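You operate a simulated robot arm through the tools that you are given. There is no shell and no other tool. Be economical: measure what you need, move in short steps, check, and stop when the job is done.

The job below is to be done with a simulated robot arm. You get a single attempt, and the scene is never put back.

Task
Wind the seat strap to 8 kg and lock it by the strap screw.
Fine: clamp the seat first, free it last.

It is judged by the outcome, as a careful person would: the job done as asked, and still so three seconds after it is handed in. It fails if anything else is knocked over, pushed out of place, dropped, spilled or broken.

Robot
A 7-joint arm with a vacuum gripper on a trunk, on a base that drives. Base frame: it is fixed to the floor where the robot stands at the start and does not move with it; the origin is under the middle of the robot, x ahead of it, y to its left, z up. Lengths are in cm, angles in rad, forces in N, time in s.
With the tool pointing down near the work surface it reaches from about 10 to 60 cm from the robot's upright axis, wherever it stands. Its first joint turns from -1.204 to 3.002 rad. Places, roughly: seat clamp handle [50, -10, 100]; seat strap gauge [80, -10, 90]; strap crank [60, -30, 90]; strap jig [70, -10, 80]; strap screw [70, -20, 90]. Payload 1.06 kg.
Tool frame: the origin (TCP) lies in the middle of the cups' lips, and z points out of the cups. The gripper has 1 cup of 2.4 cm across, covering 2.4 by 2.4 cm (tool x, y); the bellows give 0.8 cm. With the vacuum on, a cup seals on a smooth face that it is pressed against (1 to 4 N); it does not hold porous or soft things. The pull reaches 23 N.
Orientation is told as [roll, pitch, yaw] about the base's x, y, z axes, in that order, counted from this pose: with the cups facing straight down, the tool's x points along the base's -x, its y along +y and its z along -z.

Tools
- The arm moves only by the tool jog_arm. Its argument "plan" is a list of rows, each a list of 7 numbers: the vacuum: 1 switches it on, 0 off, then the shift along the tool's x, y, z in mm, then the turn, a rotation vector about the tool's x, y, z in rad. In form: [[suction, dx, dy, dz, rx, ry, rz], ...]. A call has 1 to 20 rows; each row is the pose to reach, as a shift and turn from the pose commanded when the call began, along the tool's axes at that moment. Each row takes 0.2 s and may step no farther than 5 cm and 0.15 rad from the row before; otherwise, or with a gripper value out of range, the whole call is refused. Where a pose cannot be reached the arm comes as near as it can. A force on the tool above 90 N (or 10 N above the force at the start of the call, whichever is more), or a blocked arm, ends the call early, and 0.2 s more pass. The pull builds up within a second once a cup has sealed. Time passes only in rows, and 0.2 s behind the last, so rows that repeat a pose give it time. The reply holds the time, the measured pose of the TCP, the force on the tool along the base axes and the pull of the vacuum, in the units named above and with some noise, with the torque about the TCP (base axes, N m) and any sound that the robot's microphone picked up.
- Cameras (640 x 400 px; columns grow to the right, rows downward): "scene" is now at [15.15, -2.73, 129.59]; the picture's right is [-0.29, -0.96, 0.00], its down [-0.27, 0.08, -0.96] and it looks along [0.92, -0.28, -0.28] (base axes); focal length 214 px, centre (320, 200). "wrist" rides on the gripper at [7.8, 1.9, -9.6] in the tool frame; the picture's right is [-0.24, 0.97, 0.00], its down [-0.71, -0.17, -0.68] and it looks along [-0.67, -0.16, 0.73] (tool axes); focal length 243 px, centre (320, 200). There is no depth. A picture from a camera that has moved, and an enlarged one, comes with that camera's place and axes in the base frame and with its lens.
- camera(camera): a new picture of that camera. No time passes.
- raise_lower(by): slides the trunk up (or, below 0, down) by that many cm; the arm and the scene camera ride with it, the base frame stays. It gives what a move gives, with no picture.
- drive_base(legs): drives the robot by 1 to 6 legs, each [ahead, left, turn to the left] in cm, cm and rad, along the robot's own axes; the way and the turn of a leg run together, so that a leg with both is an arc; at most 150 cm and 3.142 rad a leg. The arm and the cameras ride along, it lands a little off, and it stops where it bumps. It gives what a move gives.
- pan_tilt(pan, tilt): turns the head with the scene camera to pan (to the left, within 1.396 rad either way) and tilt (down, from -0.506 to 1.204), counted from straight ahead of the robot. It gives what a move gives.
- zoom(camera, box): a new picture of the part [left, top, right, bottom] of that camera's present view, enlarged. No time passes.
- job_done(): hands the job in; it is judged then, once.

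Work in short steps. Places have to be worked out from the pictures, the camera data and where the tool is seen: move nearer, look again, correct. Check each grasp and each placing, and mend what went wrong. You have 120 turns and 78 pictures in all, those below and enlarged ones among them. Switch the vacuum off and draw the arm clear of the work before you hand the job in, unless the task says otherwise; then end with one line.

The tools are called by a JSON object that holds its "name" and its "arguments". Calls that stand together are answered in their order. jog_arm: Moves the arm, as the interface text tells. Its arguments: {"type":"object","properties":{"plan":{"type":"array","items":{"type":"array","items":{"type":"number"}}}},"required":["plan"]} The other tools are called the same way: raise_lower (by) slides the trunk up or down; drive_base (legs) drives the base; pan_tilt (pan, tilt) turns the head that bears the scene camera; camera (camera) takes a picture; zoom (camera, box) takes an enlarged picture of a part of a camera's view; job_done () hands the job in.

At the start:

```text
time_s: 0.0
ee_pos: [27.58, -1.73, 121.75]
tcp_rot: [-0.001, 0.001, 0.0]
wrist_force: [0.0, -0.3, -0.4]
wrist_torque: [0.0, 0.02, -0.01]
pull: 0.0
trunk travel left (down, up): [-42.5, 6.7]
robot x, y, heading: [0.22, 0.01, -0.002]
head pan, tilt: [-0.297, 0.286]
```

scene: 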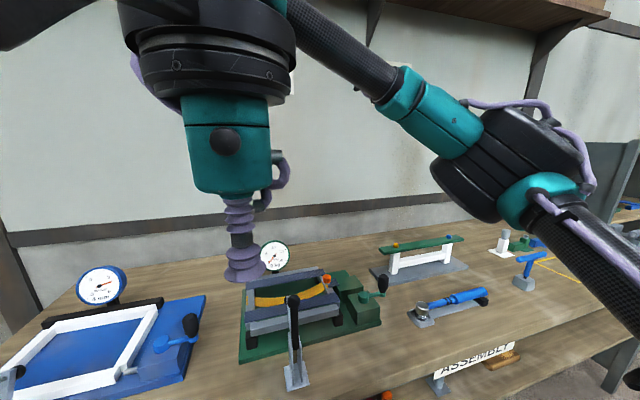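
wrist: 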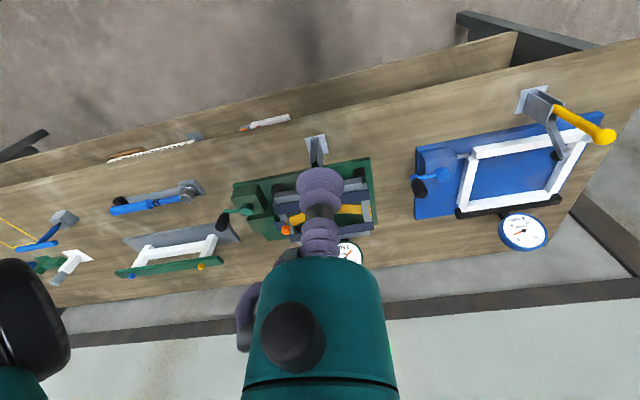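

The green jig ahead holds the strap, with a gauge behind, a crank on the right, an orange knob (the screw?) and a toggle clamp with a black handle in front. I'll enlarge it.

{"name": "zoom", "arguments": {"camera": "scene", "box": [220, 220, 420, 400]}}

{"name": "zoom", "arguments": {"camera": "wrist", "box": [200, 120, 400, 270]}}

```text
2.22 times, centred on (320, 310) of scene
camera zoom: at [15.15, -2.73, 129.59], right [-0.29, -0.96, 0.0], down [-0.27, 0.08, -0.96], along [0.92, -0.28, -0.28], focal length 477 px, centre (320, -44)
```

zoom: 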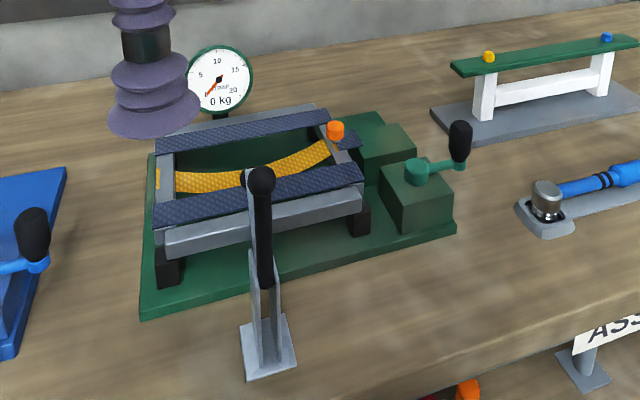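

```text
2.67 times, centred on (300, 195) of wrist
camera zoom: at [19.7, 0.17, 131.44], right [0.24, 0.97, 0.0], down [0.71, -0.17, 0.68], along [0.67, -0.16, -0.73], focal length 647 px, centre (373, 213)
```

zoom: 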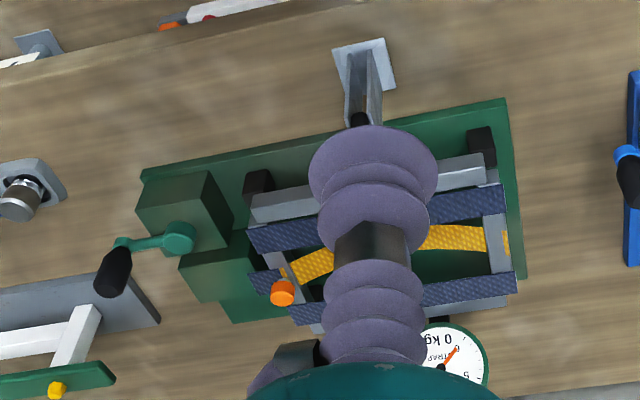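

I'll move the tool to the right of the handle, staying well above everything, for a side view with both cameras.

{"name": "jog_arm", "arguments": {"plan": [[0, 0, -45, 0, 0, 0, 0], [0, 0, -90, 0, 0, 0, 0], [0, 0, -135, 0, 0, 0, 0], [0, 0, -180, 20, 0, 0, 0], [0, 0, -220, 40, 0, 0, 0], [0, 0, -250, 60, 0, 0, 0]]}}

{"name": "camera", "arguments": {"camera": "wrist"}}

{"name": "camera", "arguments": {"camera": "scene"}}

```text
time_s: 1.4
ee_pos: [27.63, -26.87, 115.91]
tcp_rot: [0.0, 0.001, 0.0]
wrist_force: [-0.1, 0.5, 0.3]
wrist_torque: [-0.03, 0.0, -0.01]
pull: 0.1
trunk travel left (down, up): [-42.5, 6.7]
robot x, y, heading: [0.15, 0.06, 0.001]
head pan, tilt: [-0.297, 0.286]
```

```text
73 pictures are left
camera wrist: at [19.75, -25.03, 125.53], right [0.23, 0.97, 0.0], down [0.71, -0.17, 0.68], along [0.67, -0.16, -0.73], focal length 243 px, centre (320, 200)
```

wrist: 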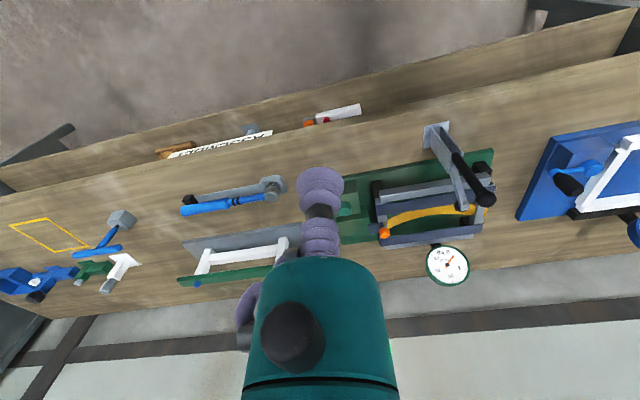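

```text
72 pictures are left
camera scene: at [15.13, -2.77, 129.59], right [-0.29, -0.96, 0.0], down [-0.27, 0.08, -0.96], along [0.92, -0.28, -0.28], focal length 214 px, centre (320, 200)
```

scene: 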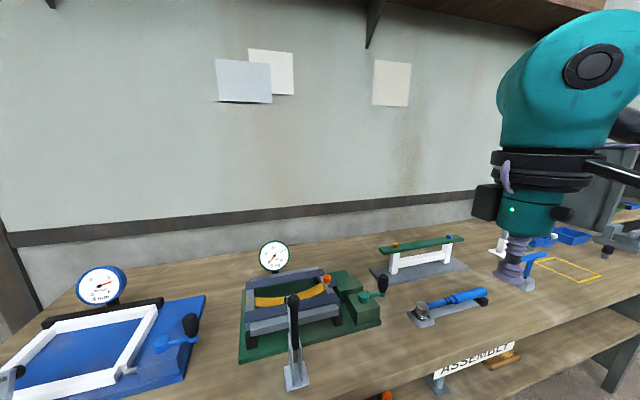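

{"name": "zoom", "arguments": {"camera": "wrist", "box": [330, 110, 510, 290]}}

{"name": "zoom", "arguments": {"camera": "scene", "box": [0, 250, 240, 400]}}

{"name": "zoom", "arguments": {"camera": "scene", "box": [230, 240, 400, 400]}}

```text
2.22 times, centred on (420, 200) of wrist
camera zoom: at [19.75, -25.03, 125.53], right [0.23, 0.97, 0.0], down [0.71, -0.17, 0.68], along [0.67, -0.16, -0.73], focal length 539 px, centre (98, 200)
```

zoom: 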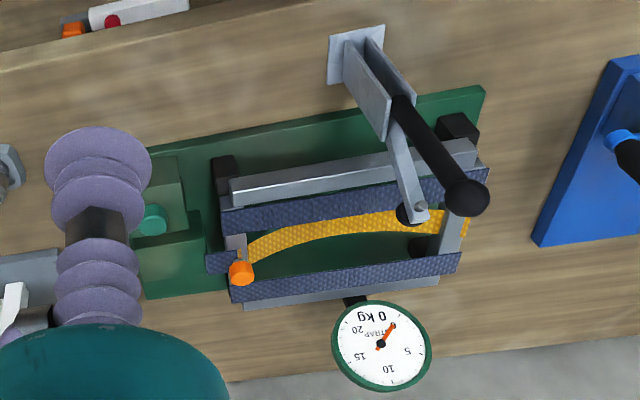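

```text
2.67 times, centred on (120, 325) of scene
camera zoom: at [15.13, -2.77, 129.59], right [-0.29, -0.96, 0.0], down [-0.27, 0.08, -0.96], along [0.92, -0.28, -0.28], focal length 572 px, centre (853, -133)
```

zoom: 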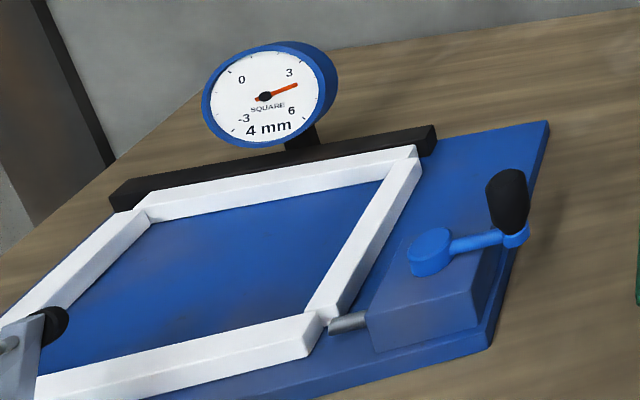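

```text
2.50 times, centred on (315, 320) of scene
camera zoom: at [15.13, -2.77, 129.59], right [-0.29, -0.96, 0.0], down [-0.27, 0.08, -0.96], along [0.92, -0.28, -0.28], focal length 536 px, centre (332, -100)
```

zoom: 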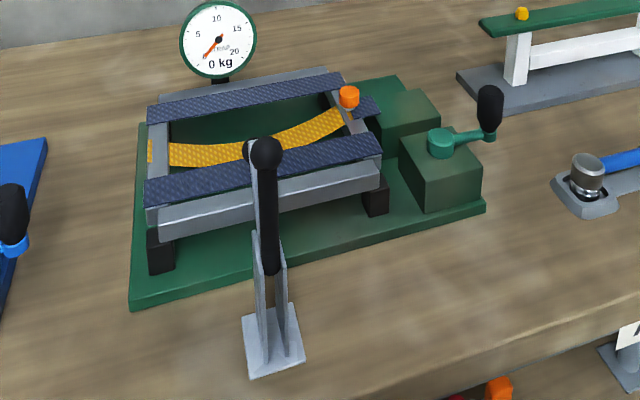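

The handle and clamp arm are hard to tell apart from here. I'll turn the tool to look across at them from the right side, staying high.

{"name": "jog_arm", "arguments": {"plan": [[0, -12, -11, 10, 0, 0, -0.14], [0, -24, -22, 20, 0, 0, -0.28], [0, -36, -33, 30, 0, 0, -0.42], [0, -48, -44, 40, 0, 0, -0.56], [0, -60, -55, 50, 0, 0, -0.7], [0, -72, -66, 60, 0, 0, -0.84], [0, -84, -77, 70, 0, 0, -0.98], [0, -96, -88, 80, 0, 0, -1.12], [0, -108, -99, 90, 0, 0, -1.26], [0, -120, -110, 100, 0, 0, -1.4]]}}

{"name": "camera", "arguments": {"camera": "wrist"}}

```text
time_s: 3.6
ee_pos: [25.39, -14.42, 107.77]
tcp_rot: [0.003, 0.002, 1.383]
wrist_force: [0.2, 0.9, -0.1]
wrist_torque: [-0.06, 0.05, 0.0]
pull: 0.0
out of reach, approached as far as the arm can: row 4, 5, 6, 7, 8, 9, 10
trunk travel left (down, up): [-42.5, 6.7]
robot x, y, heading: [-0.11, 0.15, 0.001]
head pan, tilt: [-0.297, 0.286]
```

```text
68 pictures are left
camera wrist: at [22.03, -21.85, 117.44], right [-0.91, 0.41, 0.0], down [0.3, 0.67, 0.68], along [0.28, 0.62, -0.73], focal length 243 px, centre (320, 200)
```

wrist: 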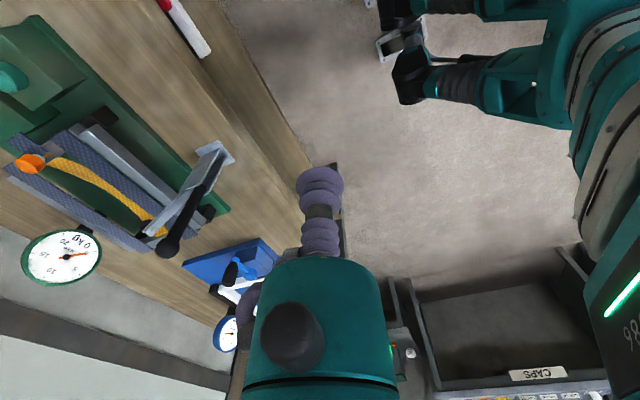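

{"name": "zoom", "arguments": {"camera": "wrist", "box": [0, 60, 260, 300]}}

{"name": "zoom", "arguments": {"camera": "wrist", "box": [100, 120, 260, 270]}}

```text
1.67 times, centred on (130, 180) of wrist
camera zoom: at [22.03, -21.85, 117.44], right [-0.91, 0.41, 0.0], down [0.3, 0.67, 0.68], along [0.28, 0.62, -0.73], focal length 404 px, centre (637, 233)
```

zoom: 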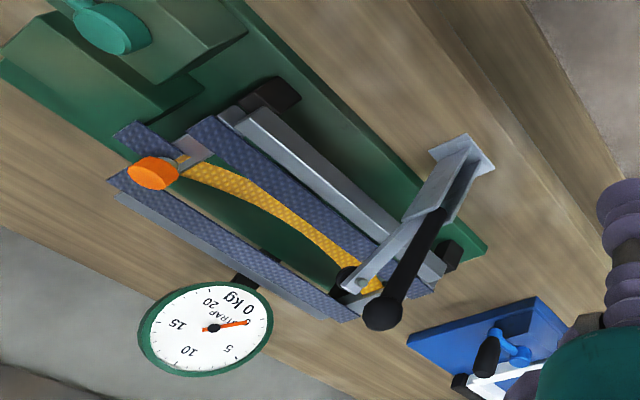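

```text
2.67 times, centred on (180, 195) of wrist
camera zoom: at [22.03, -21.85, 117.44], right [-0.91, 0.41, 0.0], down [0.3, 0.67, 0.68], along [0.28, 0.62, -0.73], focal length 647 px, centre (693, 213)
```

zoom: 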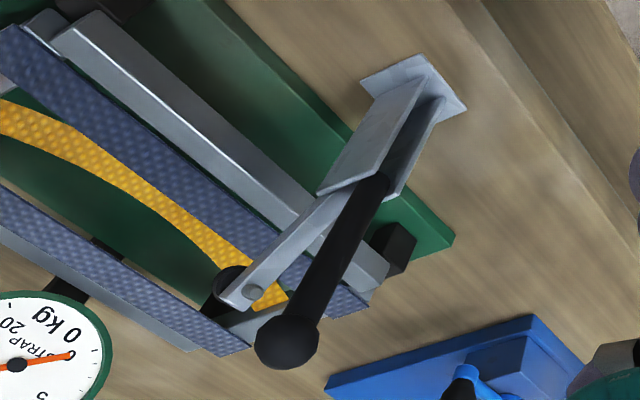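

Triangulated ball at about (48.2, -7.7, 100.3), with the clamp arm tip raised to about (53, -8, 96). The pivot is near (48, -7.7, 89), so the clamp is open. I'll straighten the tool first, then move the robot right and ahead so everything is in reach.

{"name": "jog_arm", "arguments": {"plan": [[0, 0, 0, -10, 0, 0, 0.14], [0, 0, 0, -20, 0, 0, 0.28], [0, 0, 0, -30, 0, 0, 0.42], [0, 0, 0, -40, 0, 0, 0.56], [0, 0, 0, -50, 0, 0, 0.7], [0, 0, 0, -60, 0, 0, 0.84], [0, 0, 0, -70, 0, 0, 0.98], [0, 0, 0, -80, 0, 0, 1.12], [0, 0, 0, -80, 0, 0, 1.26], [0, 0, 0, -80, 0, 0, 1.385]]}}

{"name": "drive_base", "arguments": {"legs": [[0, -20, 0]]}}

{"name": "camera", "arguments": {"camera": "scene"}}

{"name": "camera", "arguments": {"camera": "wrist"}}

```text
time_s: 5.8
ee_pos: [25.21, -14.96, 116.04]
tcp_rot: [-0.001, 0.003, 0.012]
wrist_force: [0.0, 0.1, 0.2]
wrist_torque: [-0.01, 0.01, -0.02]
pull: 0.1
trunk travel left (down, up): [-42.5, 6.7]
robot x, y, heading: [-0.1, -0.04, 0.001]
head pan, tilt: [-0.297, 0.286]
```

```text
time_s: 8.2
ee_pos: [25.37, -35.38, 116.11]
tcp_rot: [-0.001, 0.0, 0.016]
wrist_force: [0.0, 0.4, 0.7]
wrist_torque: [0.01, 0.03, -0.01]
pull: 0.0
trunk travel left (down, up): [-42.5, 6.7]
robot x, y, heading: [-0.19, -20.37, 0.004]
head pan, tilt: [-0.297, 0.286]
```

```text
65 pictures are left
camera scene: at [15.17, -23.02, 129.59], right [-0.29, -0.96, 0.0], down [-0.27, 0.08, -0.96], along [0.92, -0.28, -0.28], focal length 214 px, centre (320, 200)
```

scene: 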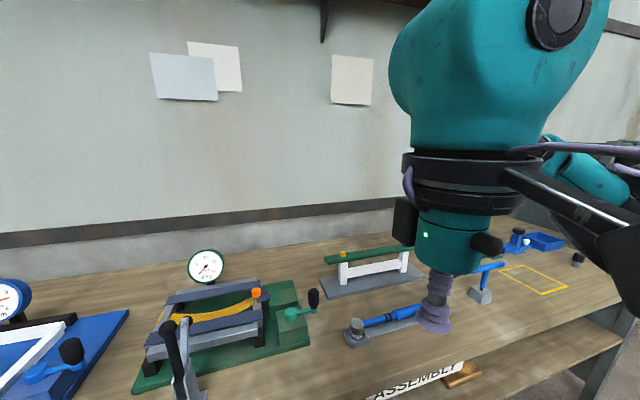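

```text
64 pictures are left
camera wrist: at [17.42, -33.56, 125.76], right [0.22, 0.98, 0.0], down [0.71, -0.16, 0.68], along [0.67, -0.15, -0.73], focal length 243 px, centre (320, 200)
```

wrist: 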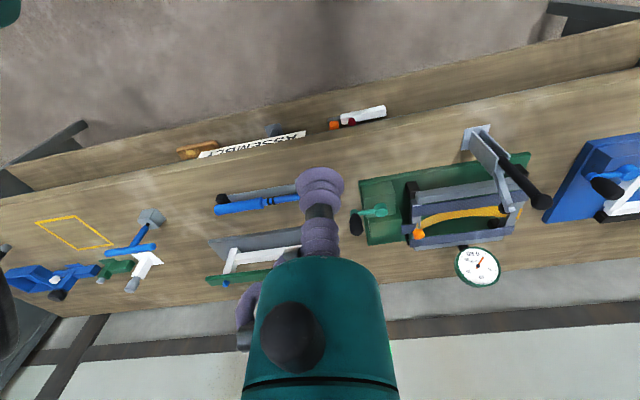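

Driving works. I'll enlarge both views to locate the crank and screw.

{"name": "zoom", "arguments": {"camera": "wrist", "box": [340, 110, 560, 290]}}

{"name": "zoom", "arguments": {"camera": "scene", "box": [120, 240, 340, 400]}}

```text
2.22 times, centred on (450, 200) of wrist
camera zoom: at [17.42, -33.56, 125.76], right [0.22, 0.98, 0.0], down [0.71, -0.16, 0.68], along [0.67, -0.15, -0.73], focal length 539 px, centre (31, 200)
```

zoom: 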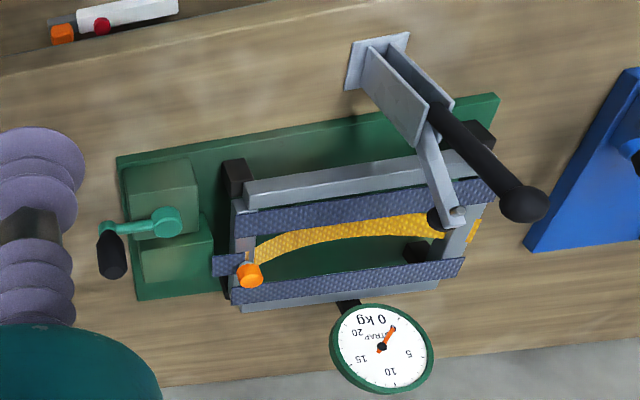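

```text
2.50 times, centred on (230, 320) of scene
camera zoom: at [15.17, -23.02, 129.59], right [-0.29, -0.96, 0.0], down [-0.27, 0.08, -0.96], along [0.92, -0.28, -0.28], focal length 536 px, centre (545, -100)
```

zoom: 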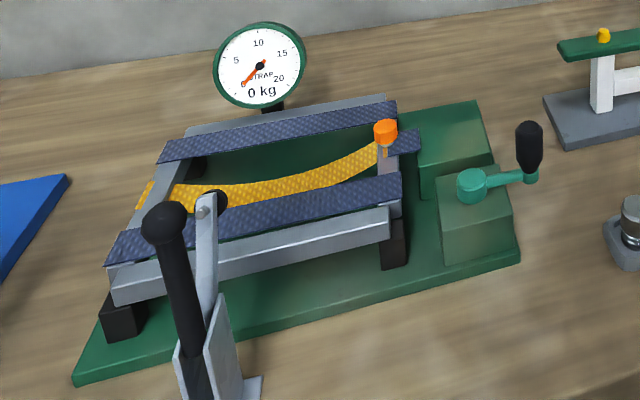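

Estimates: crank hub (59, -28.8, 88), crank knob (59.3, -35, top 92.7), screw (66.2, -20.6, 90). I'll drive 8 cm ahead to bring the crank within reach.

{"name": "drive_base", "arguments": {"legs": [[8, 0, 0]]}}

```text
time_s: 9.3
ee_pos: [33.47, -35.23, 116.13]
tcp_rot: [-0.001, 0.002, 0.016]
wrist_force: [0.3, -0.3, -0.3]
wrist_torque: [0.0, 0.04, -0.01]
pull: 0.1
trunk travel left (down, up): [-42.5, 6.7]
robot x, y, heading: [8.17, -20.54, 0.001]
head pan, tilt: [-0.297, 0.286]
```

Now I'll move the cup to about 6 cm above the handle ball.

{"name": "jog_arm", "arguments": {"plan": [[0, 0, 45, 0, 0, 0, 0], [0, -20, 90, 0, 0, 0, 0], [0, -40, 130, 0, 0, 0, 0], [0, -60, 165, 0, 0, 0, 0], [0, -85, 200, 10, 0, 0, 0], [0, -110, 235, 30, 0, 0, 0], [0, -135, 260, 50, 0, 0, 0], [0, -150, 273, 70, 0, 0, -0.016], [0, -151, 273, 95, 0, 0, -0.016]]}}

{"name": "pan_tilt", "arguments": {"pan": 0.2, "tilt": 0.6}}

{"name": "camera", "arguments": {"camera": "scene"}}

{"name": "camera", "arguments": {"camera": "wrist"}}

```text
time_s: 11.3
ee_pos: [48.12, -7.67, 106.28]
tcp_rot: [-0.001, 0.001, 0.031]
wrist_force: [0.5, 0.4, -0.8]
wrist_torque: [0.03, 0.0, -0.03]
pull: 0.0
trunk travel left (down, up): [-42.5, 6.7]
robot x, y, heading: [7.69, -20.44, -0.0]
head pan, tilt: [-0.297, 0.286]
```

```text
time_s: 12.2
ee_pos: [47.96, -7.82, 106.4]
tcp_rot: [0.001, -0.001, 0.03]
wrist_force: [0.5, -0.3, -0.6]
wrist_torque: [-0.01, -0.03, 0.01]
pull: 0.1
trunk travel left (down, up): [-42.5, 6.7]
robot x, y, heading: [8.08, -20.16, 0.001]
head pan, tilt: [0.201, 0.6]
```

```text
61 pictures are left
camera scene: at [22.85, -18.49, 126.71], right [0.2, -0.98, 0.0], down [-0.55, -0.11, -0.83], along [0.81, 0.17, -0.56], focal length 214 px, centre (320, 200)
```

scene: 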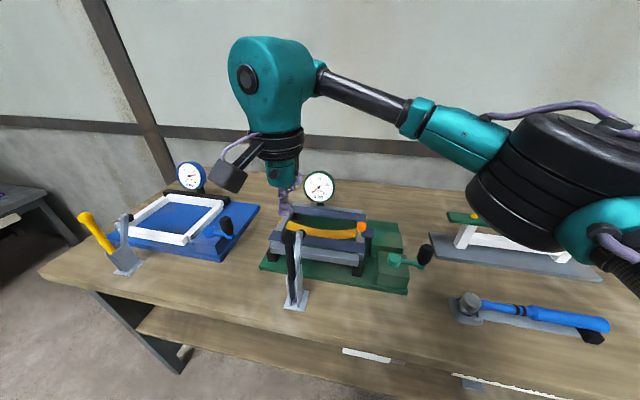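

```text
60 pictures are left
camera wrist: at [40.07, -6.18, 116.06], right [0.2, 0.98, 0.0], down [0.71, -0.15, 0.68], along [0.67, -0.14, -0.73], focal length 243 px, centre (320, 200)
```

wrist: 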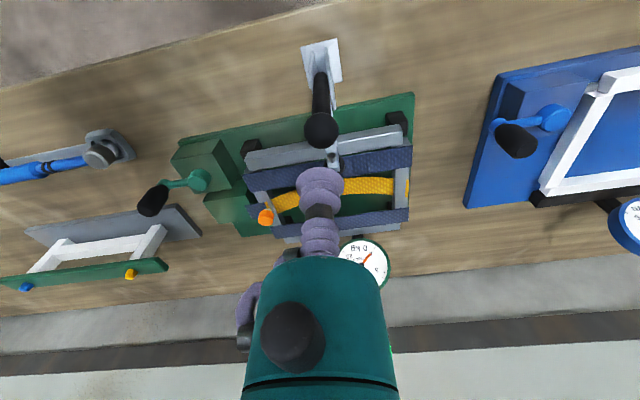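

The ball is directly beneath the cup. I'll lower onto it with the vacuum on.

{"name": "jog_arm", "arguments": {"plan": [[1, 0, 0, 20, 0, 0, 0], [1, 0, 0, 35, 0, 0, 0], [1, 0, 0, 41, 0, 0, 0], [1, 0, 0, 45, 0, 0, 0], [1, 0, 0, 45, 0, 0, 0]]}}

```text
time_s: 13.4
ee_pos: [47.82, -7.76, 102.12]
tcp_rot: [0.0, 0.001, 0.031]
wrist_force: [0.0, 1.2, -0.1]
wrist_torque: [-0.01, 0.0, 0.04]
pull: 0.0
trunk travel left (down, up): [-42.5, 6.7]
robot x, y, heading: [7.89, -20.21, 0.002]
head pan, tilt: [0.201, 0.6]
```

{"name": "jog_arm", "arguments": {"plan": [[1, -3, 0, 3, 0, 0, 0], [1, -3, 0, 6, 0, 0, 0], [1, -3, 0, 8, 0, 0, 0], [1, -3, 0, 8, 0, 0, 0], [1, -3, 0, 8, 0, 0, 0]]}}

{"name": "zoom", "arguments": {"camera": "wrist", "box": [260, 20, 400, 220]}}

```text
time_s: 14.6
ee_pos: [48.27, -7.68, 101.13]
tcp_rot: [-0.002, 0.001, 0.035]
wrist_force: [-3.0, -0.7, -4.9]
wrist_torque: [-0.07, 0.08, 0.03]
pull: 22.5
trunk travel left (down, up): [-42.5, 6.7]
robot x, y, heading: [7.94, -20.34, 0.002]
head pan, tilt: [0.201, 0.6]
```

```text
2.00 times, centred on (330, 120) of wrist
camera zoom: at [40.24, -6.06, 110.86], right [0.2, 0.98, 0.0], down [0.71, -0.15, 0.68], along [0.67, -0.14, -0.73], focal length 485 px, centre (300, 360)
```

zoom: 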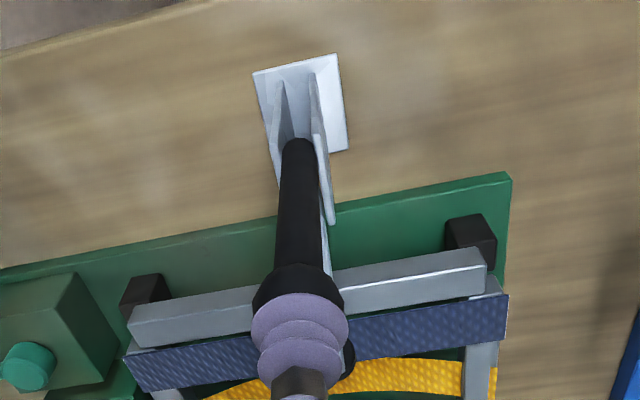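

The vacuum has sealed on the ball (22.5 N). I'll test a small push forward, following the arc around the pivot.

{"name": "jog_arm", "arguments": {"plan": [[1, -6, 0, 0, 0, 0.05, 0], [1, -12, 0, 0.6, 0, 0.1, 0], [1, -18, 0, 1.3, 0, 0.15, 0], [1, -18, 0, 1.3, 0, 0.15, 0]]}}

{"name": "zoom", "arguments": {"camera": "wrist", "box": [260, 20, 400, 220]}}

```text
time_s: 15.6
ee_pos: [50.04, -7.59, 101.14]
tcp_rot: [0.0, 0.151, 0.031]
wrist_force: [-0.1, -0.5, 0.3]
wrist_torque: [-0.03, -0.02, 0.0]
pull: 0.0
trunk travel left (down, up): [-42.5, 6.7]
robot x, y, heading: [7.76, -20.29, 0.007]
head pan, tilt: [0.201, 0.6]
```

```text
2.00 times, centred on (330, 120) of wrist
camera zoom: at [43.62, -5.93, 111.84], right [0.2, 0.98, -0.04], down [0.81, -0.15, 0.57], along [0.55, -0.14, -0.82], focal length 485 px, centre (300, 360)
```

zoom: 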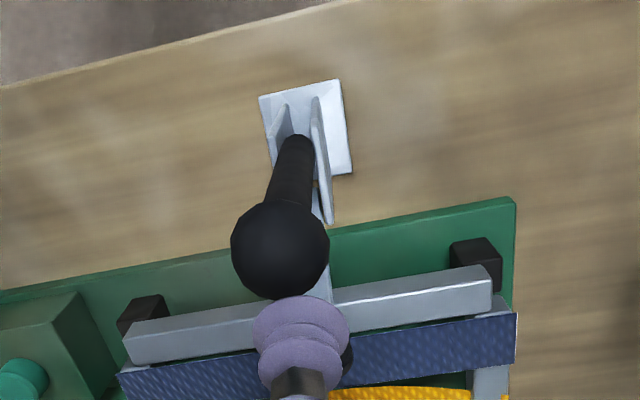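

The cup slipped off and the ball did not move, so the handle resists going forward. I'll reseal and try pulling it back toward the robot.

{"name": "jog_arm", "arguments": {"plan": [[0, 0, 0, -12, 0, 0, 0], [1, 9, 0, -12, 0, -0.075, 0], [1, 16, 0, -9, 0, -0.15, 0], [1, 18, 0, -5, 0, -0.15, 0], [1, 18, 0, 0, 0, -0.15, 0], [1, 18, 0, 1, 0, -0.15, 0], [1, 18, 0, 1, 0, -0.15, 0], [1, 18, 0, 1, 0, -0.15, 0]]}}

```text
time_s: 17.4
ee_pos: [48.23, -7.73, 101.35]
tcp_rot: [-0.001, 0.003, 0.032]
wrist_force: [-3.3, -0.6, -6.5]
wrist_torque: [0.0, 0.09, 0.01]
pull: 22.9
trunk travel left (down, up): [-42.5, 6.7]
robot x, y, heading: [7.89, -19.76, 0.002]
head pan, tilt: [0.201, 0.6]
```

{"name": "jog_arm", "arguments": {"plan": [[1, 5, 0, 0, 0, -0.05, 0], [1, 11, 0, 0.5, 0, -0.1, 0], [1, 17, 0, 1.3, 0, -0.15, 0], [1, 17, 0, 1.3, 0, -0.15, 0]]}}

{"name": "zoom", "arguments": {"camera": "wrist", "box": [260, 20, 400, 220]}}

```text
time_s: 18.4
ee_pos: [46.57, -7.78, 101.19]
tcp_rot: [0.0, -0.15, 0.033]
wrist_force: [2.1, 5.7, -1.8]
wrist_torque: [0.01, -0.01, -0.03]
pull: 23.4
trunk travel left (down, up): [-42.5, 6.7]
robot x, y, heading: [7.91, -20.15, -0.002]
head pan, tilt: [0.201, 0.6]
```

```text
2.00 times, centred on (330, 120) of wrist
camera zoom: at [37.24, -6.17, 109.55], right [0.2, 0.98, 0.04], down [0.6, -0.15, 0.78], along [0.77, -0.14, -0.62], focal length 485 px, centre (300, 360)
```

zoom: 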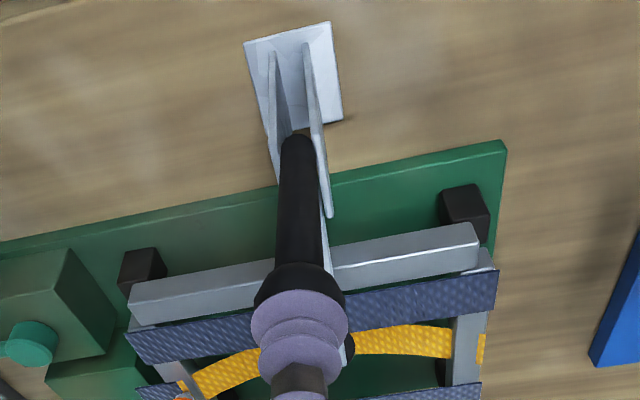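

The handle follows when pulled back. There's a side force of +5.7 N, so I'll continue the arc while easing slightly to +y.

{"name": "jog_arm", "arguments": {"plan": [[1, 6, 3, 0.2, 0, -0.05, 0], [1, 12, 4, 0.6, 0, -0.1, 0], [1, 18, 5, 1.4, 0, -0.15, 0], [1, 24, 5, 2.4, 0, -0.2, 0], [1, 24, 5, 2.4, 0, -0.2, 0]]}}

{"name": "camera", "arguments": {"camera": "scene"}}

```text
time_s: 19.6
ee_pos: [44.21, -7.59, 100.51]
tcp_rot: [0.0, -0.351, 0.032]
wrist_force: [-0.2, -12.5, 0.5]
wrist_torque: [0.03, 0.06, 0.0]
pull: 23.1
trunk travel left (down, up): [-42.5, 6.7]
robot x, y, heading: [8.04, -20.12, 0.005]
head pan, tilt: [0.201, 0.6]
```

```text
56 pictures are left
camera scene: at [22.84, -18.64, 126.71], right [0.2, -0.98, 0.0], down [-0.55, -0.11, -0.83], along [0.81, 0.17, -0.56], focal length 214 px, centre (320, 200)
```

scene: 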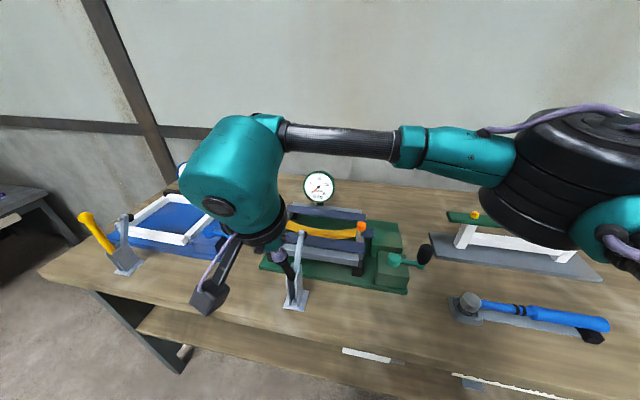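

Now the side force is -12.5 N, so I over-corrected. I'll go back to the original y and continue the arc.

{"name": "jog_arm", "arguments": {"plan": [[1, 3, -4, 0.1, 0, -0.03, 0], [1, 9, -4, 0.3, 0, -0.08, 0], [1, 15, -4, 0.9, 0, -0.13, 0], [1, 21, -4, 1.8, 0, -0.18, 0], [1, 27, -4, 3.0, 0, -0.23, 0], [1, 33, -4, 4.5, 0, -0.28, 0], [1, 33, -4, 4.5, 0, -0.28, 0]]}}

{"name": "zoom", "arguments": {"camera": "scene", "box": [180, 200, 400, 330]}}

```text
time_s: 21.2
ee_pos: [41.2, -7.69, 99.1]
tcp_rot: [-0.003, -0.628, 0.033]
wrist_force: [0.1, 13.3, -1.2]
wrist_torque: [-0.05, 0.02, -0.05]
pull: 23.2
trunk travel left (down, up): [-42.5, 6.7]
robot x, y, heading: [7.99, -20.08, 0.002]
head pan, tilt: [0.201, 0.6]
```

```text
2.91 times, centred on (290, 265) of scene
camera zoom: at [22.84, -18.32, 126.7], right [0.2, -0.98, 0.0], down [-0.55, -0.11, -0.82], along [0.81, 0.16, -0.57], focal length 624 px, centre (407, 11)
```

zoom: 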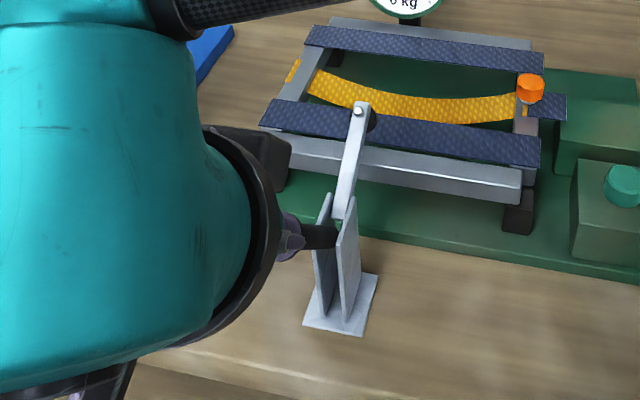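

The clamp arm is coming down as the handle goes back (tip about z 93). I'll centre y by +2 mm and continue.

{"name": "jog_arm", "arguments": {"plan": [[1, 3, 2, 0.1, 0, -0.03, 0], [1, 9, 2, 0.3, 0, -0.08, 0], [1, 15, 2, 0.9, 0, -0.13, 0], [1, 21, 2, 1.8, 0, -0.18, 0], [1, 27, 2, 3.0, 0, -0.23, 0], [1, 33, 2, 4.5, 0, -0.28, 0], [1, 33, 2, 4.5, 0, -0.28, 0]]}}

{"name": "camera", "arguments": {"camera": "scene"}}

```text
time_s: 22.8
ee_pos: [38.7, -7.73, 96.66]
tcp_rot: [0.002, -0.908, 0.032]
wrist_force: [-0.8, 1.8, -0.5]
wrist_torque: [0.04, -0.02, -0.04]
pull: 22.5
trunk travel left (down, up): [-42.5, 6.7]
robot x, y, heading: [7.55, -20.63, 0.002]
head pan, tilt: [0.201, 0.6]
```

```text
54 pictures are left
camera scene: at [22.85, -18.45, 126.7], right [0.2, -0.98, 0.0], down [-0.55, -0.11, -0.83], along [0.81, 0.17, -0.56], focal length 214 px, centre (320, 200)
```

scene: 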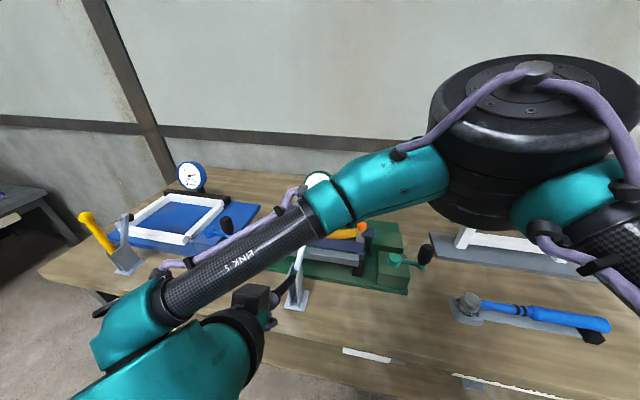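

Centred, with low force. I'll continue the arc.

{"name": "jog_arm", "arguments": {"plan": [[1, 3, 0, 0.1, 0, -0.03, 0], [1, 9, 0, 0.3, 0, -0.08, 0], [1, 15, 0, 0.9, 0, -0.13, 0], [1, 21, 0, 1.8, 0, -0.18, 0], [1, 27, 0, 3.0, 0, -0.23, 0], [1, 33, 0, 4.5, 0, -0.28, 0], [1, 33, 0, 4.5, 0, -0.28, 0]]}}

{"name": "zoom", "arguments": {"camera": "scene", "box": [180, 180, 420, 350]}}

{"name": "zoom", "arguments": {"camera": "wrist", "box": [220, 20, 440, 220]}}

```text
time_s: 24.4
ee_pos: [38.22, -8.03, 94.23]
tcp_rot: [-0.001, -1.188, 0.039]
wrist_force: [-27.3, 19.7, 10.8]
wrist_torque: [-0.06, 0.12, -0.34]
pull: 23.2
out of reach, approached as far as the arm can: row 6, 7
trunk travel left (down, up): [-42.5, 6.7]
robot x, y, heading: [8.05, -20.26, 0.003]
head pan, tilt: [0.201, 0.6]
```

```text
2.35 times, centred on (300, 265) of scene
camera zoom: at [22.43, -18.23, 126.76], right [0.2, -0.98, 0.0], down [-0.55, -0.12, -0.83], along [0.81, 0.16, -0.56], focal length 505 px, centre (367, 47)
```

zoom: 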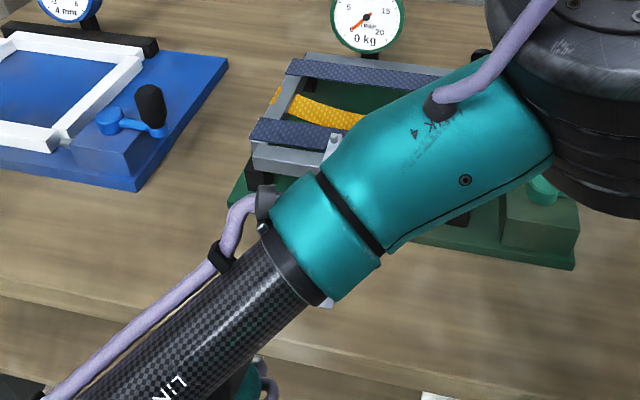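

```text
2.00 times, centred on (330, 120) of wrist
camera zoom: at [26.39, -6.7, 90.62], right [0.05, 0.97, 0.22], down [-0.37, -0.18, 0.91], along [0.93, -0.13, 0.35], focal length 485 px, centre (300, 360)
```

zoom: 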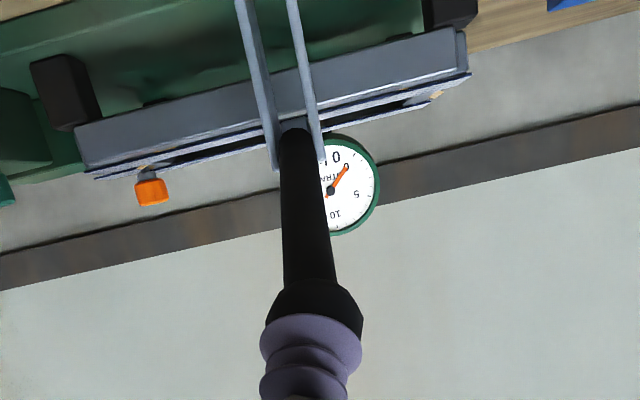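

The arm is too folded to go on this way; the handle is about 62° down. I'll let go, back off, and turn the tool upright so I can press the ball straight down.

{"name": "jog_arm", "arguments": {"plan": [[0, -3, 0, -8, 0, 0, 0], [0, -3, 0, -8, 0, 0, 0], [0, -5, 0, -30, 0, 0, 0], [0, -20, 0, -40, 0, 0.14, 0], [0, -35, 0, -45, 0, 0.28, 0], [0, -50, 0, -48, 0, 0.42, 0], [0, -65, 0, -45, 0, 0.56, 0], [0, -75, 0, -40, 0, 0.7, 0], [0, -82, 0, -35, 0, 0.84, 0], [0, -85, 0, -30, 0, 0.98, 0], [0, -85, 0, -25, 0, 1.1, 0], [0, -85, 0, -25, 0, 1.19, 0]]}}

{"name": "camera", "arguments": {"camera": "scene"}}

{"name": "camera", "arguments": {"camera": "wrist"}}

```text
time_s: 27.0
ee_pos: [39.52, -8.32, 103.02]
tcp_rot: [0.0, 0.003, 0.033]
wrist_force: [-0.2, -1.2, 0.6]
wrist_torque: [0.03, 0.0, 0.02]
pull: 0.0
out of reach, approached as far as the arm can: row 1, 2, 3
trunk travel left (down, up): [-42.5, 6.7]
robot x, y, heading: [8.03, -20.35, 0.006]
head pan, tilt: [0.201, 0.6]
```

```text
51 pictures are left
camera scene: at [22.86, -18.49, 126.7], right [0.2, -0.98, 0.0], down [-0.55, -0.11, -0.83], along [0.81, 0.17, -0.56], focal length 214 px, centre (320, 200)
```

scene: 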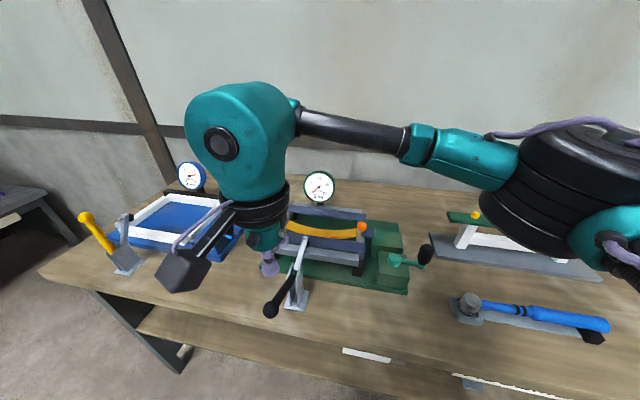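

```text
50 pictures are left
camera wrist: at [31.65, -6.73, 112.69], right [0.2, 0.98, 0.0], down [0.72, -0.15, 0.68], along [0.67, -0.14, -0.73], focal length 243 px, centre (320, 200)
```

wrist: 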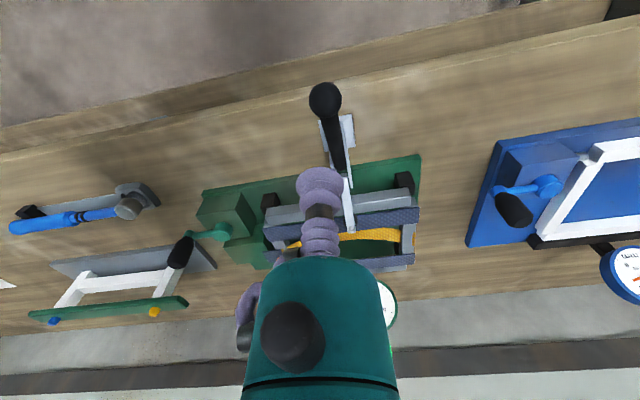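

The handle stayed at about 58°, with the ball near (38.2, -7.7, 95). I'll press it down from above, following the arc.

{"name": "jog_arm", "arguments": {"plan": [[0, 8, 3, 25, 0, 0, 0], [0, 13, 5, 50, 0, 0, 0], [0, 13, 5, 62, 0, 0, 0], [0, 15, 5, 70, 0, 0, 0], [0, 18, 5, 78, 0, 0, 0], [0, 20, 5, 84, 0, 0, 0]]}}

```text
time_s: 28.4
ee_pos: [37.44, -7.84, 94.63]
tcp_rot: [0.0, 0.002, 0.035]
wrist_force: [0.0, 0.7, 0.1]
wrist_torque: [-0.02, 0.03, 0.01]
pull: 0.0
trunk travel left (down, up): [-42.5, 6.7]
robot x, y, heading: [8.09, -20.35, 0.002]
head pan, tilt: [0.201, 0.6]
```

{"name": "zoom", "arguments": {"camera": "wrist", "box": [220, 20, 440, 220]}}

```text
2.00 times, centred on (330, 120) of wrist
camera zoom: at [29.53, -6.24, 104.29], right [0.2, 0.98, 0.0], down [0.71, -0.15, 0.68], along [0.67, -0.14, -0.73], focal length 485 px, centre (300, 360)
```

zoom: 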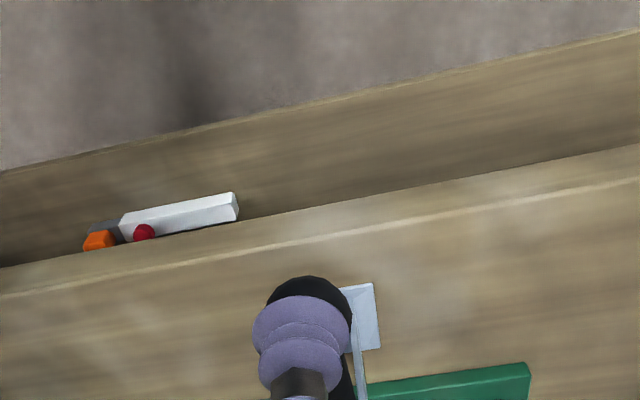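

The ball is right under the cup and moving freely. I'll keep pressing down along the arc.

{"name": "jog_arm", "arguments": {"plan": [[0, 4, 0, 7, 0, 0, 0], [0, 7, 0, 14, 0, 0, 0], [0, 9, 0, 21, 0, 0, 0], [0, 11, 0, 28, 0, 0, 0], [0, 12, 0, 35, 0, 0, 0], [0, 12, 0, 42, 0, 0, 0]]}}

{"name": "camera", "arguments": {"camera": "wrist"}}

{"name": "camera", "arguments": {"camera": "scene"}}

```text
time_s: 29.7
ee_pos: [36.42, -7.9, 91.92]
tcp_rot: [0.02, -0.011, 0.028]
wrist_force: [1.4, -9.8, 52.4]
wrist_torque: [0.27, -0.63, -0.07]
pull: 0.0
trunk travel left (down, up): [-42.5, 6.7]
robot x, y, heading: [8.01, -20.49, -0.003]
head pan, tilt: [0.201, 0.6]
stopped in row 6: the force on the tool passed its limit at 99 N (the readings are from after the stop); the commanded pose is now the measured one
```

```text
48 pictures are left
camera wrist: at [28.51, -6.38, 101.59], right [0.21, 0.98, 0.02], down [0.71, -0.17, 0.69], along [0.68, -0.13, -0.73], focal length 243 px, centre (320, 200)
```

wrist: 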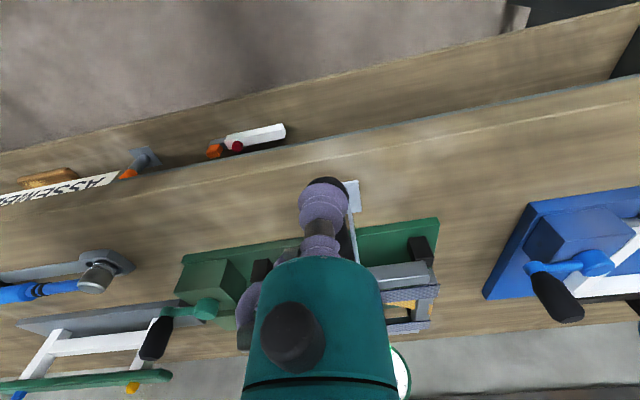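

```text
47 pictures are left
camera scene: at [22.65, -18.73, 126.75], right [0.2, -0.98, 0.0], down [-0.55, -0.11, -0.83], along [0.81, 0.17, -0.56], focal length 214 px, centre (320, 200)
```

scene: 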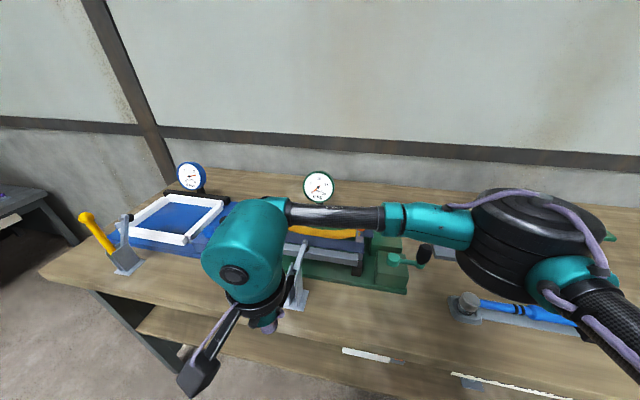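

It met a hard stop, so the handle is probably down. I'll lift off and check the clamp.

{"name": "jog_arm", "arguments": {"plan": [[0, 0, 0, -30, 0, 0, 0], [0, 0, 0, -75, 0, 0, 0], [0, 0, 0, -120, 0, 0, 0], [0, 0, -50, -150, 0, 0, 0], [0, 0, -100, -180, 0, 0, 0], [0, 0, -140, -200, 0, 0, 0]]}}

{"name": "zoom", "arguments": {"camera": "wrist", "box": [320, 60, 520, 280]}}

{"name": "camera", "arguments": {"camera": "scene"}}

```text
refused: row 4 steps farther than a row can; nothing moved
```

```text
1.82 times, centred on (420, 170) of wrist
camera zoom: at [28.51, -6.38, 101.59], right [0.21, 0.98, 0.02], down [0.71, -0.17, 0.69], along [0.68, -0.13, -0.73], focal length 441 px, centre (138, 254)
```

zoom: 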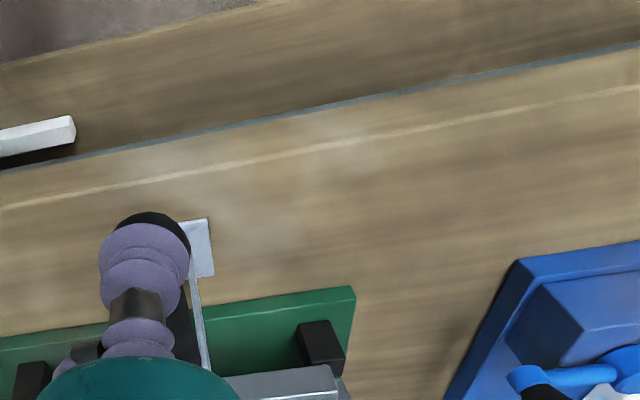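

```text
45 pictures are left
camera scene: at [22.65, -18.73, 126.75], right [0.2, -0.98, 0.0], down [-0.55, -0.11, -0.83], along [0.81, 0.17, -0.56], focal length 214 px, centre (320, 200)
```

scene: 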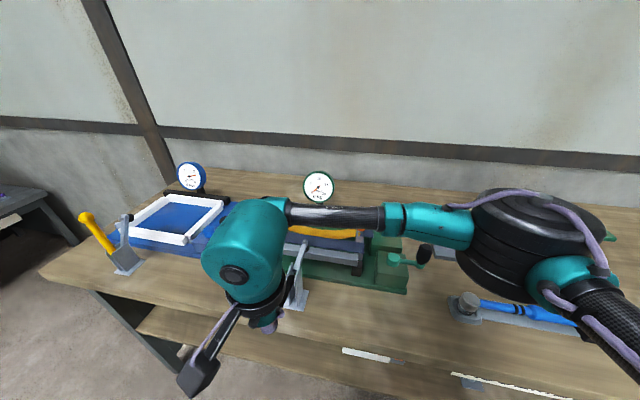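

The call was refused because of an oversized step. I'll retry with smaller steps.

{"name": "jog_arm", "arguments": {"plan": [[0, 0, 0, -30, 0, 0, 0], [0, 0, 0, -70, 0, 0, 0], [0, 0, 0, -110, 0, 0, 0], [0, 0, -35, -135, 0, 0, 0], [0, 0, -75, -155, 0, 0, 0], [0, 0, -115, -175, -0.02, 0.011, 0], [0, 0, -155, -195, -0.02, 0.011, 0]]}}

{"name": "zoom", "arguments": {"camera": "scene", "box": [180, 180, 440, 340]}}

{"name": "zoom", "arguments": {"camera": "wrist", "box": [220, 60, 480, 280]}}

```text
time_s: 31.3
ee_pos: [36.88, -23.72, 110.85]
tcp_rot: [0.032, 0.006, 0.028]
wrist_force: [0.0, 0.1, -0.8]
wrist_torque: [-0.01, -0.02, -0.01]
pull: 0.1
trunk travel left (down, up): [-42.5, 6.7]
robot x, y, heading: [8.15, -20.22, 0.002]
head pan, tilt: [0.201, 0.6]
```

```text
2.46 times, centred on (310, 260) of scene
camera zoom: at [22.86, -18.54, 126.71], right [0.2, -0.98, 0.0], down [-0.55, -0.11, -0.83], along [0.81, 0.17, -0.56], focal length 528 px, centre (345, 52)
```

zoom: 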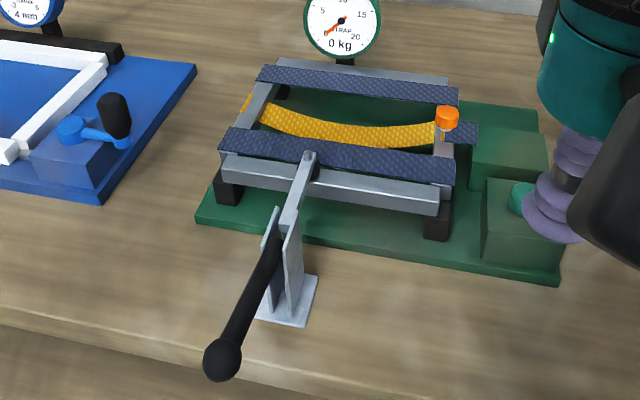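

```text
1.82 times, centred on (350, 170) of wrist
camera zoom: at [29.06, -22.34, 120.52], right [0.21, 0.98, 0.03], down [0.72, -0.17, 0.68], along [0.67, -0.12, -0.74], focal length 441 px, centre (266, 254)
```

zoom: 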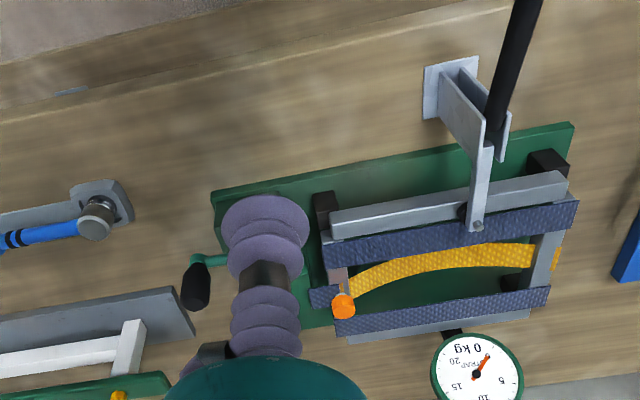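

{"name": "zoom", "arguments": {"camera": "wrist", "box": [370, 90, 470, 180]}}

{"name": "zoom", "arguments": {"camera": "scene", "box": [260, 220, 360, 310]}}

```text
4.44 times, centred on (420, 135) of wrist
camera zoom: at [29.06, -22.34, 120.52], right [0.21, 0.98, 0.03], down [0.72, -0.17, 0.68], along [0.67, -0.12, -0.74], focal length 1078 px, centre (-124, 489)
```

zoom: 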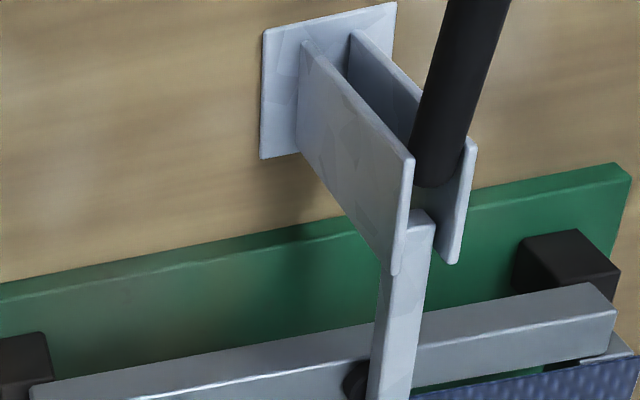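

```text
4.44 times, centred on (310, 265) of scene
camera zoom: at [22.86, -18.54, 126.71], right [0.2, -0.98, 0.0], down [-0.55, -0.11, -0.83], along [0.81, 0.17, -0.56], focal length 953 px, centre (364, -89)
```

zoom: 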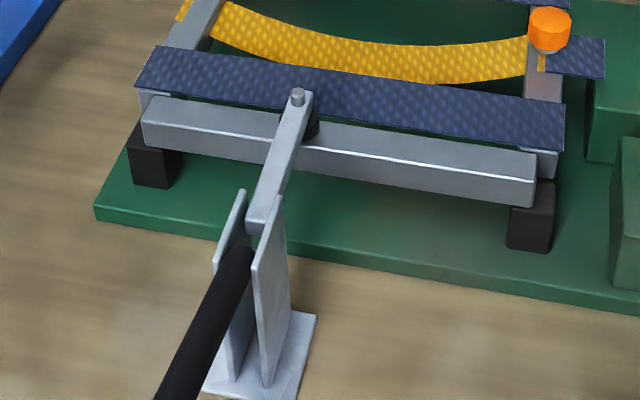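

The foot rests on the front rail and the handle is at its stop, so the seat looks clamped. Next I'll move the cup above the crank knob, at about (59.3, -35).

{"name": "jog_arm", "arguments": {"plan": [[0, -40, -20, 0, 0.032, 0, 0.028], [0, -80, -45, 0, 0.032, 0, 0.028], [0, -120, -70, 20, 0.032, 0, 0.028], [0, -160, -95, 40, 0.032, 0, 0.028], [0, -195, -110, 65, 0.032, 0, 0.028], [0, -221, -119, 95, 0.032, 0, 0.028]]}}

{"name": "pan_tilt", "arguments": {"pan": -0.1, "tilt": 0.6}}

{"name": "camera", "arguments": {"camera": "scene"}}

{"name": "camera", "arguments": {"camera": "wrist"}}

```text
refused: row 3 steps farther than a row can; nothing moved
```

```text
time_s: 32.1
ee_pos: [36.88, -23.57, 110.78]
tcp_rot: [0.032, 0.007, 0.028]
wrist_force: [0.3, 0.7, -0.2]
wrist_torque: [-0.01, 0.0, 0.01]
pull: 0.1
trunk travel left (down, up): [-42.5, 6.7]
robot x, y, heading: [7.97, -20.02, -0.002]
head pan, tilt: [-0.099, 0.6]
```

```text
40 pictures are left
camera scene: at [23.01, -21.13, 126.7], right [-0.1, -1.0, 0.0], down [-0.56, 0.06, -0.83], along [0.82, -0.08, -0.56], focal length 214 px, centre (320, 200)
```

scene: 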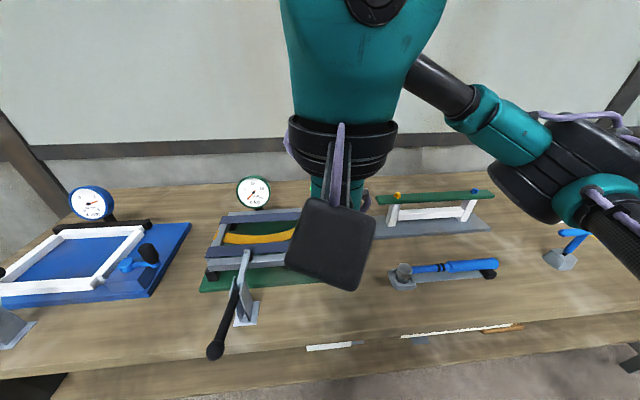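

```text
39 pictures are left
camera wrist: at [29.08, -22.21, 120.5], right [0.21, 0.98, 0.03], down [0.72, -0.17, 0.68], along [0.67, -0.12, -0.74], focal length 243 px, centre (320, 200)
```

wrist: 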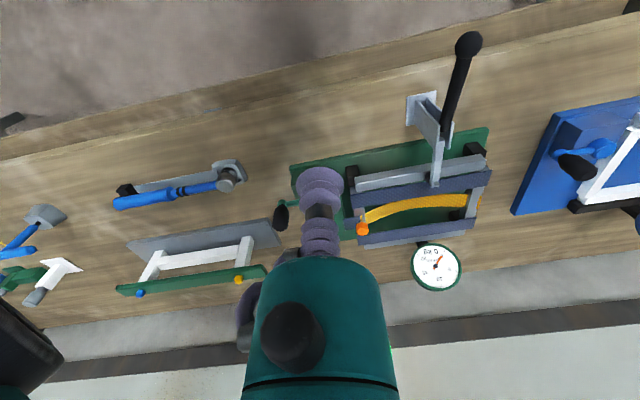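

The ball now triangulates to z about 90, so the handle is horizontal and the clamp is closed. I'll repeat the move with smaller steps.

{"name": "jog_arm", "arguments": {"plan": [[0, -35, -20, 0, 0.032, 0, 0.028], [0, -70, -40, 0, 0.032, 0, 0.028], [0, -105, -60, 15, 0.032, 0, 0.028], [0, -140, -80, 30, 0.032, 0, 0.028], [0, -175, -100, 50, 0.032, 0, 0.028], [0, -205, -115, 75, 0.032, 0, 0.028], [0, -221, -119, 105, 0.032, 0, 0.028]]}}

{"name": "camera", "arguments": {"camera": "wrist"}}

{"name": "camera", "arguments": {"camera": "scene"}}

```text
time_s: 33.7
ee_pos: [59.21, -34.63, 99.67]
tcp_rot: [0.003, 0.007, 0.0]
wrist_force: [-0.1, -0.1, 0.2]
wrist_torque: [-0.02, 0.01, 0.01]
pull: 0.0
trunk travel left (down, up): [-42.5, 6.7]
robot x, y, heading: [7.74, -20.19, 0.003]
head pan, tilt: [-0.099, 0.6]
```

```text
38 pictures are left
camera wrist: at [51.41, -32.77, 109.42], right [0.23, 0.97, 0.0], down [0.71, -0.17, 0.68], along [0.66, -0.16, -0.73], focal length 243 px, centre (320, 200)
```

wrist: 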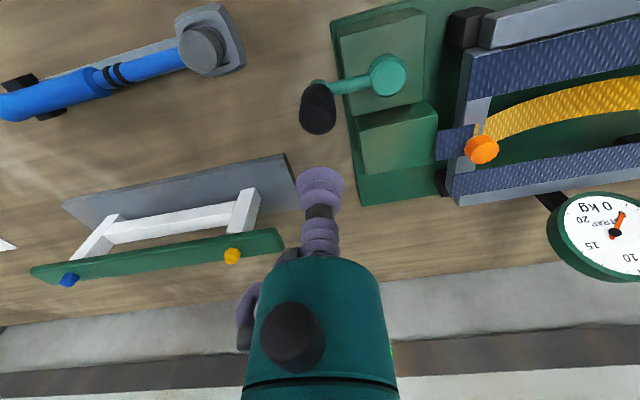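

```text
37 pictures are left
camera scene: at [23.03, -21.14, 126.7], right [-0.1, -1.0, 0.0], down [-0.56, 0.06, -0.82], along [0.82, -0.08, -0.57], focal length 214 px, centre (320, 200)
```

scene: 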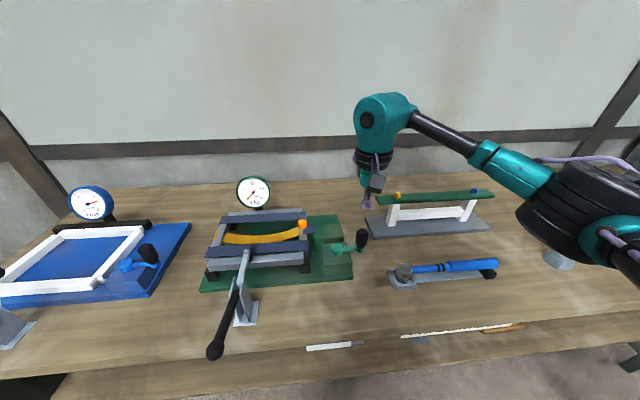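

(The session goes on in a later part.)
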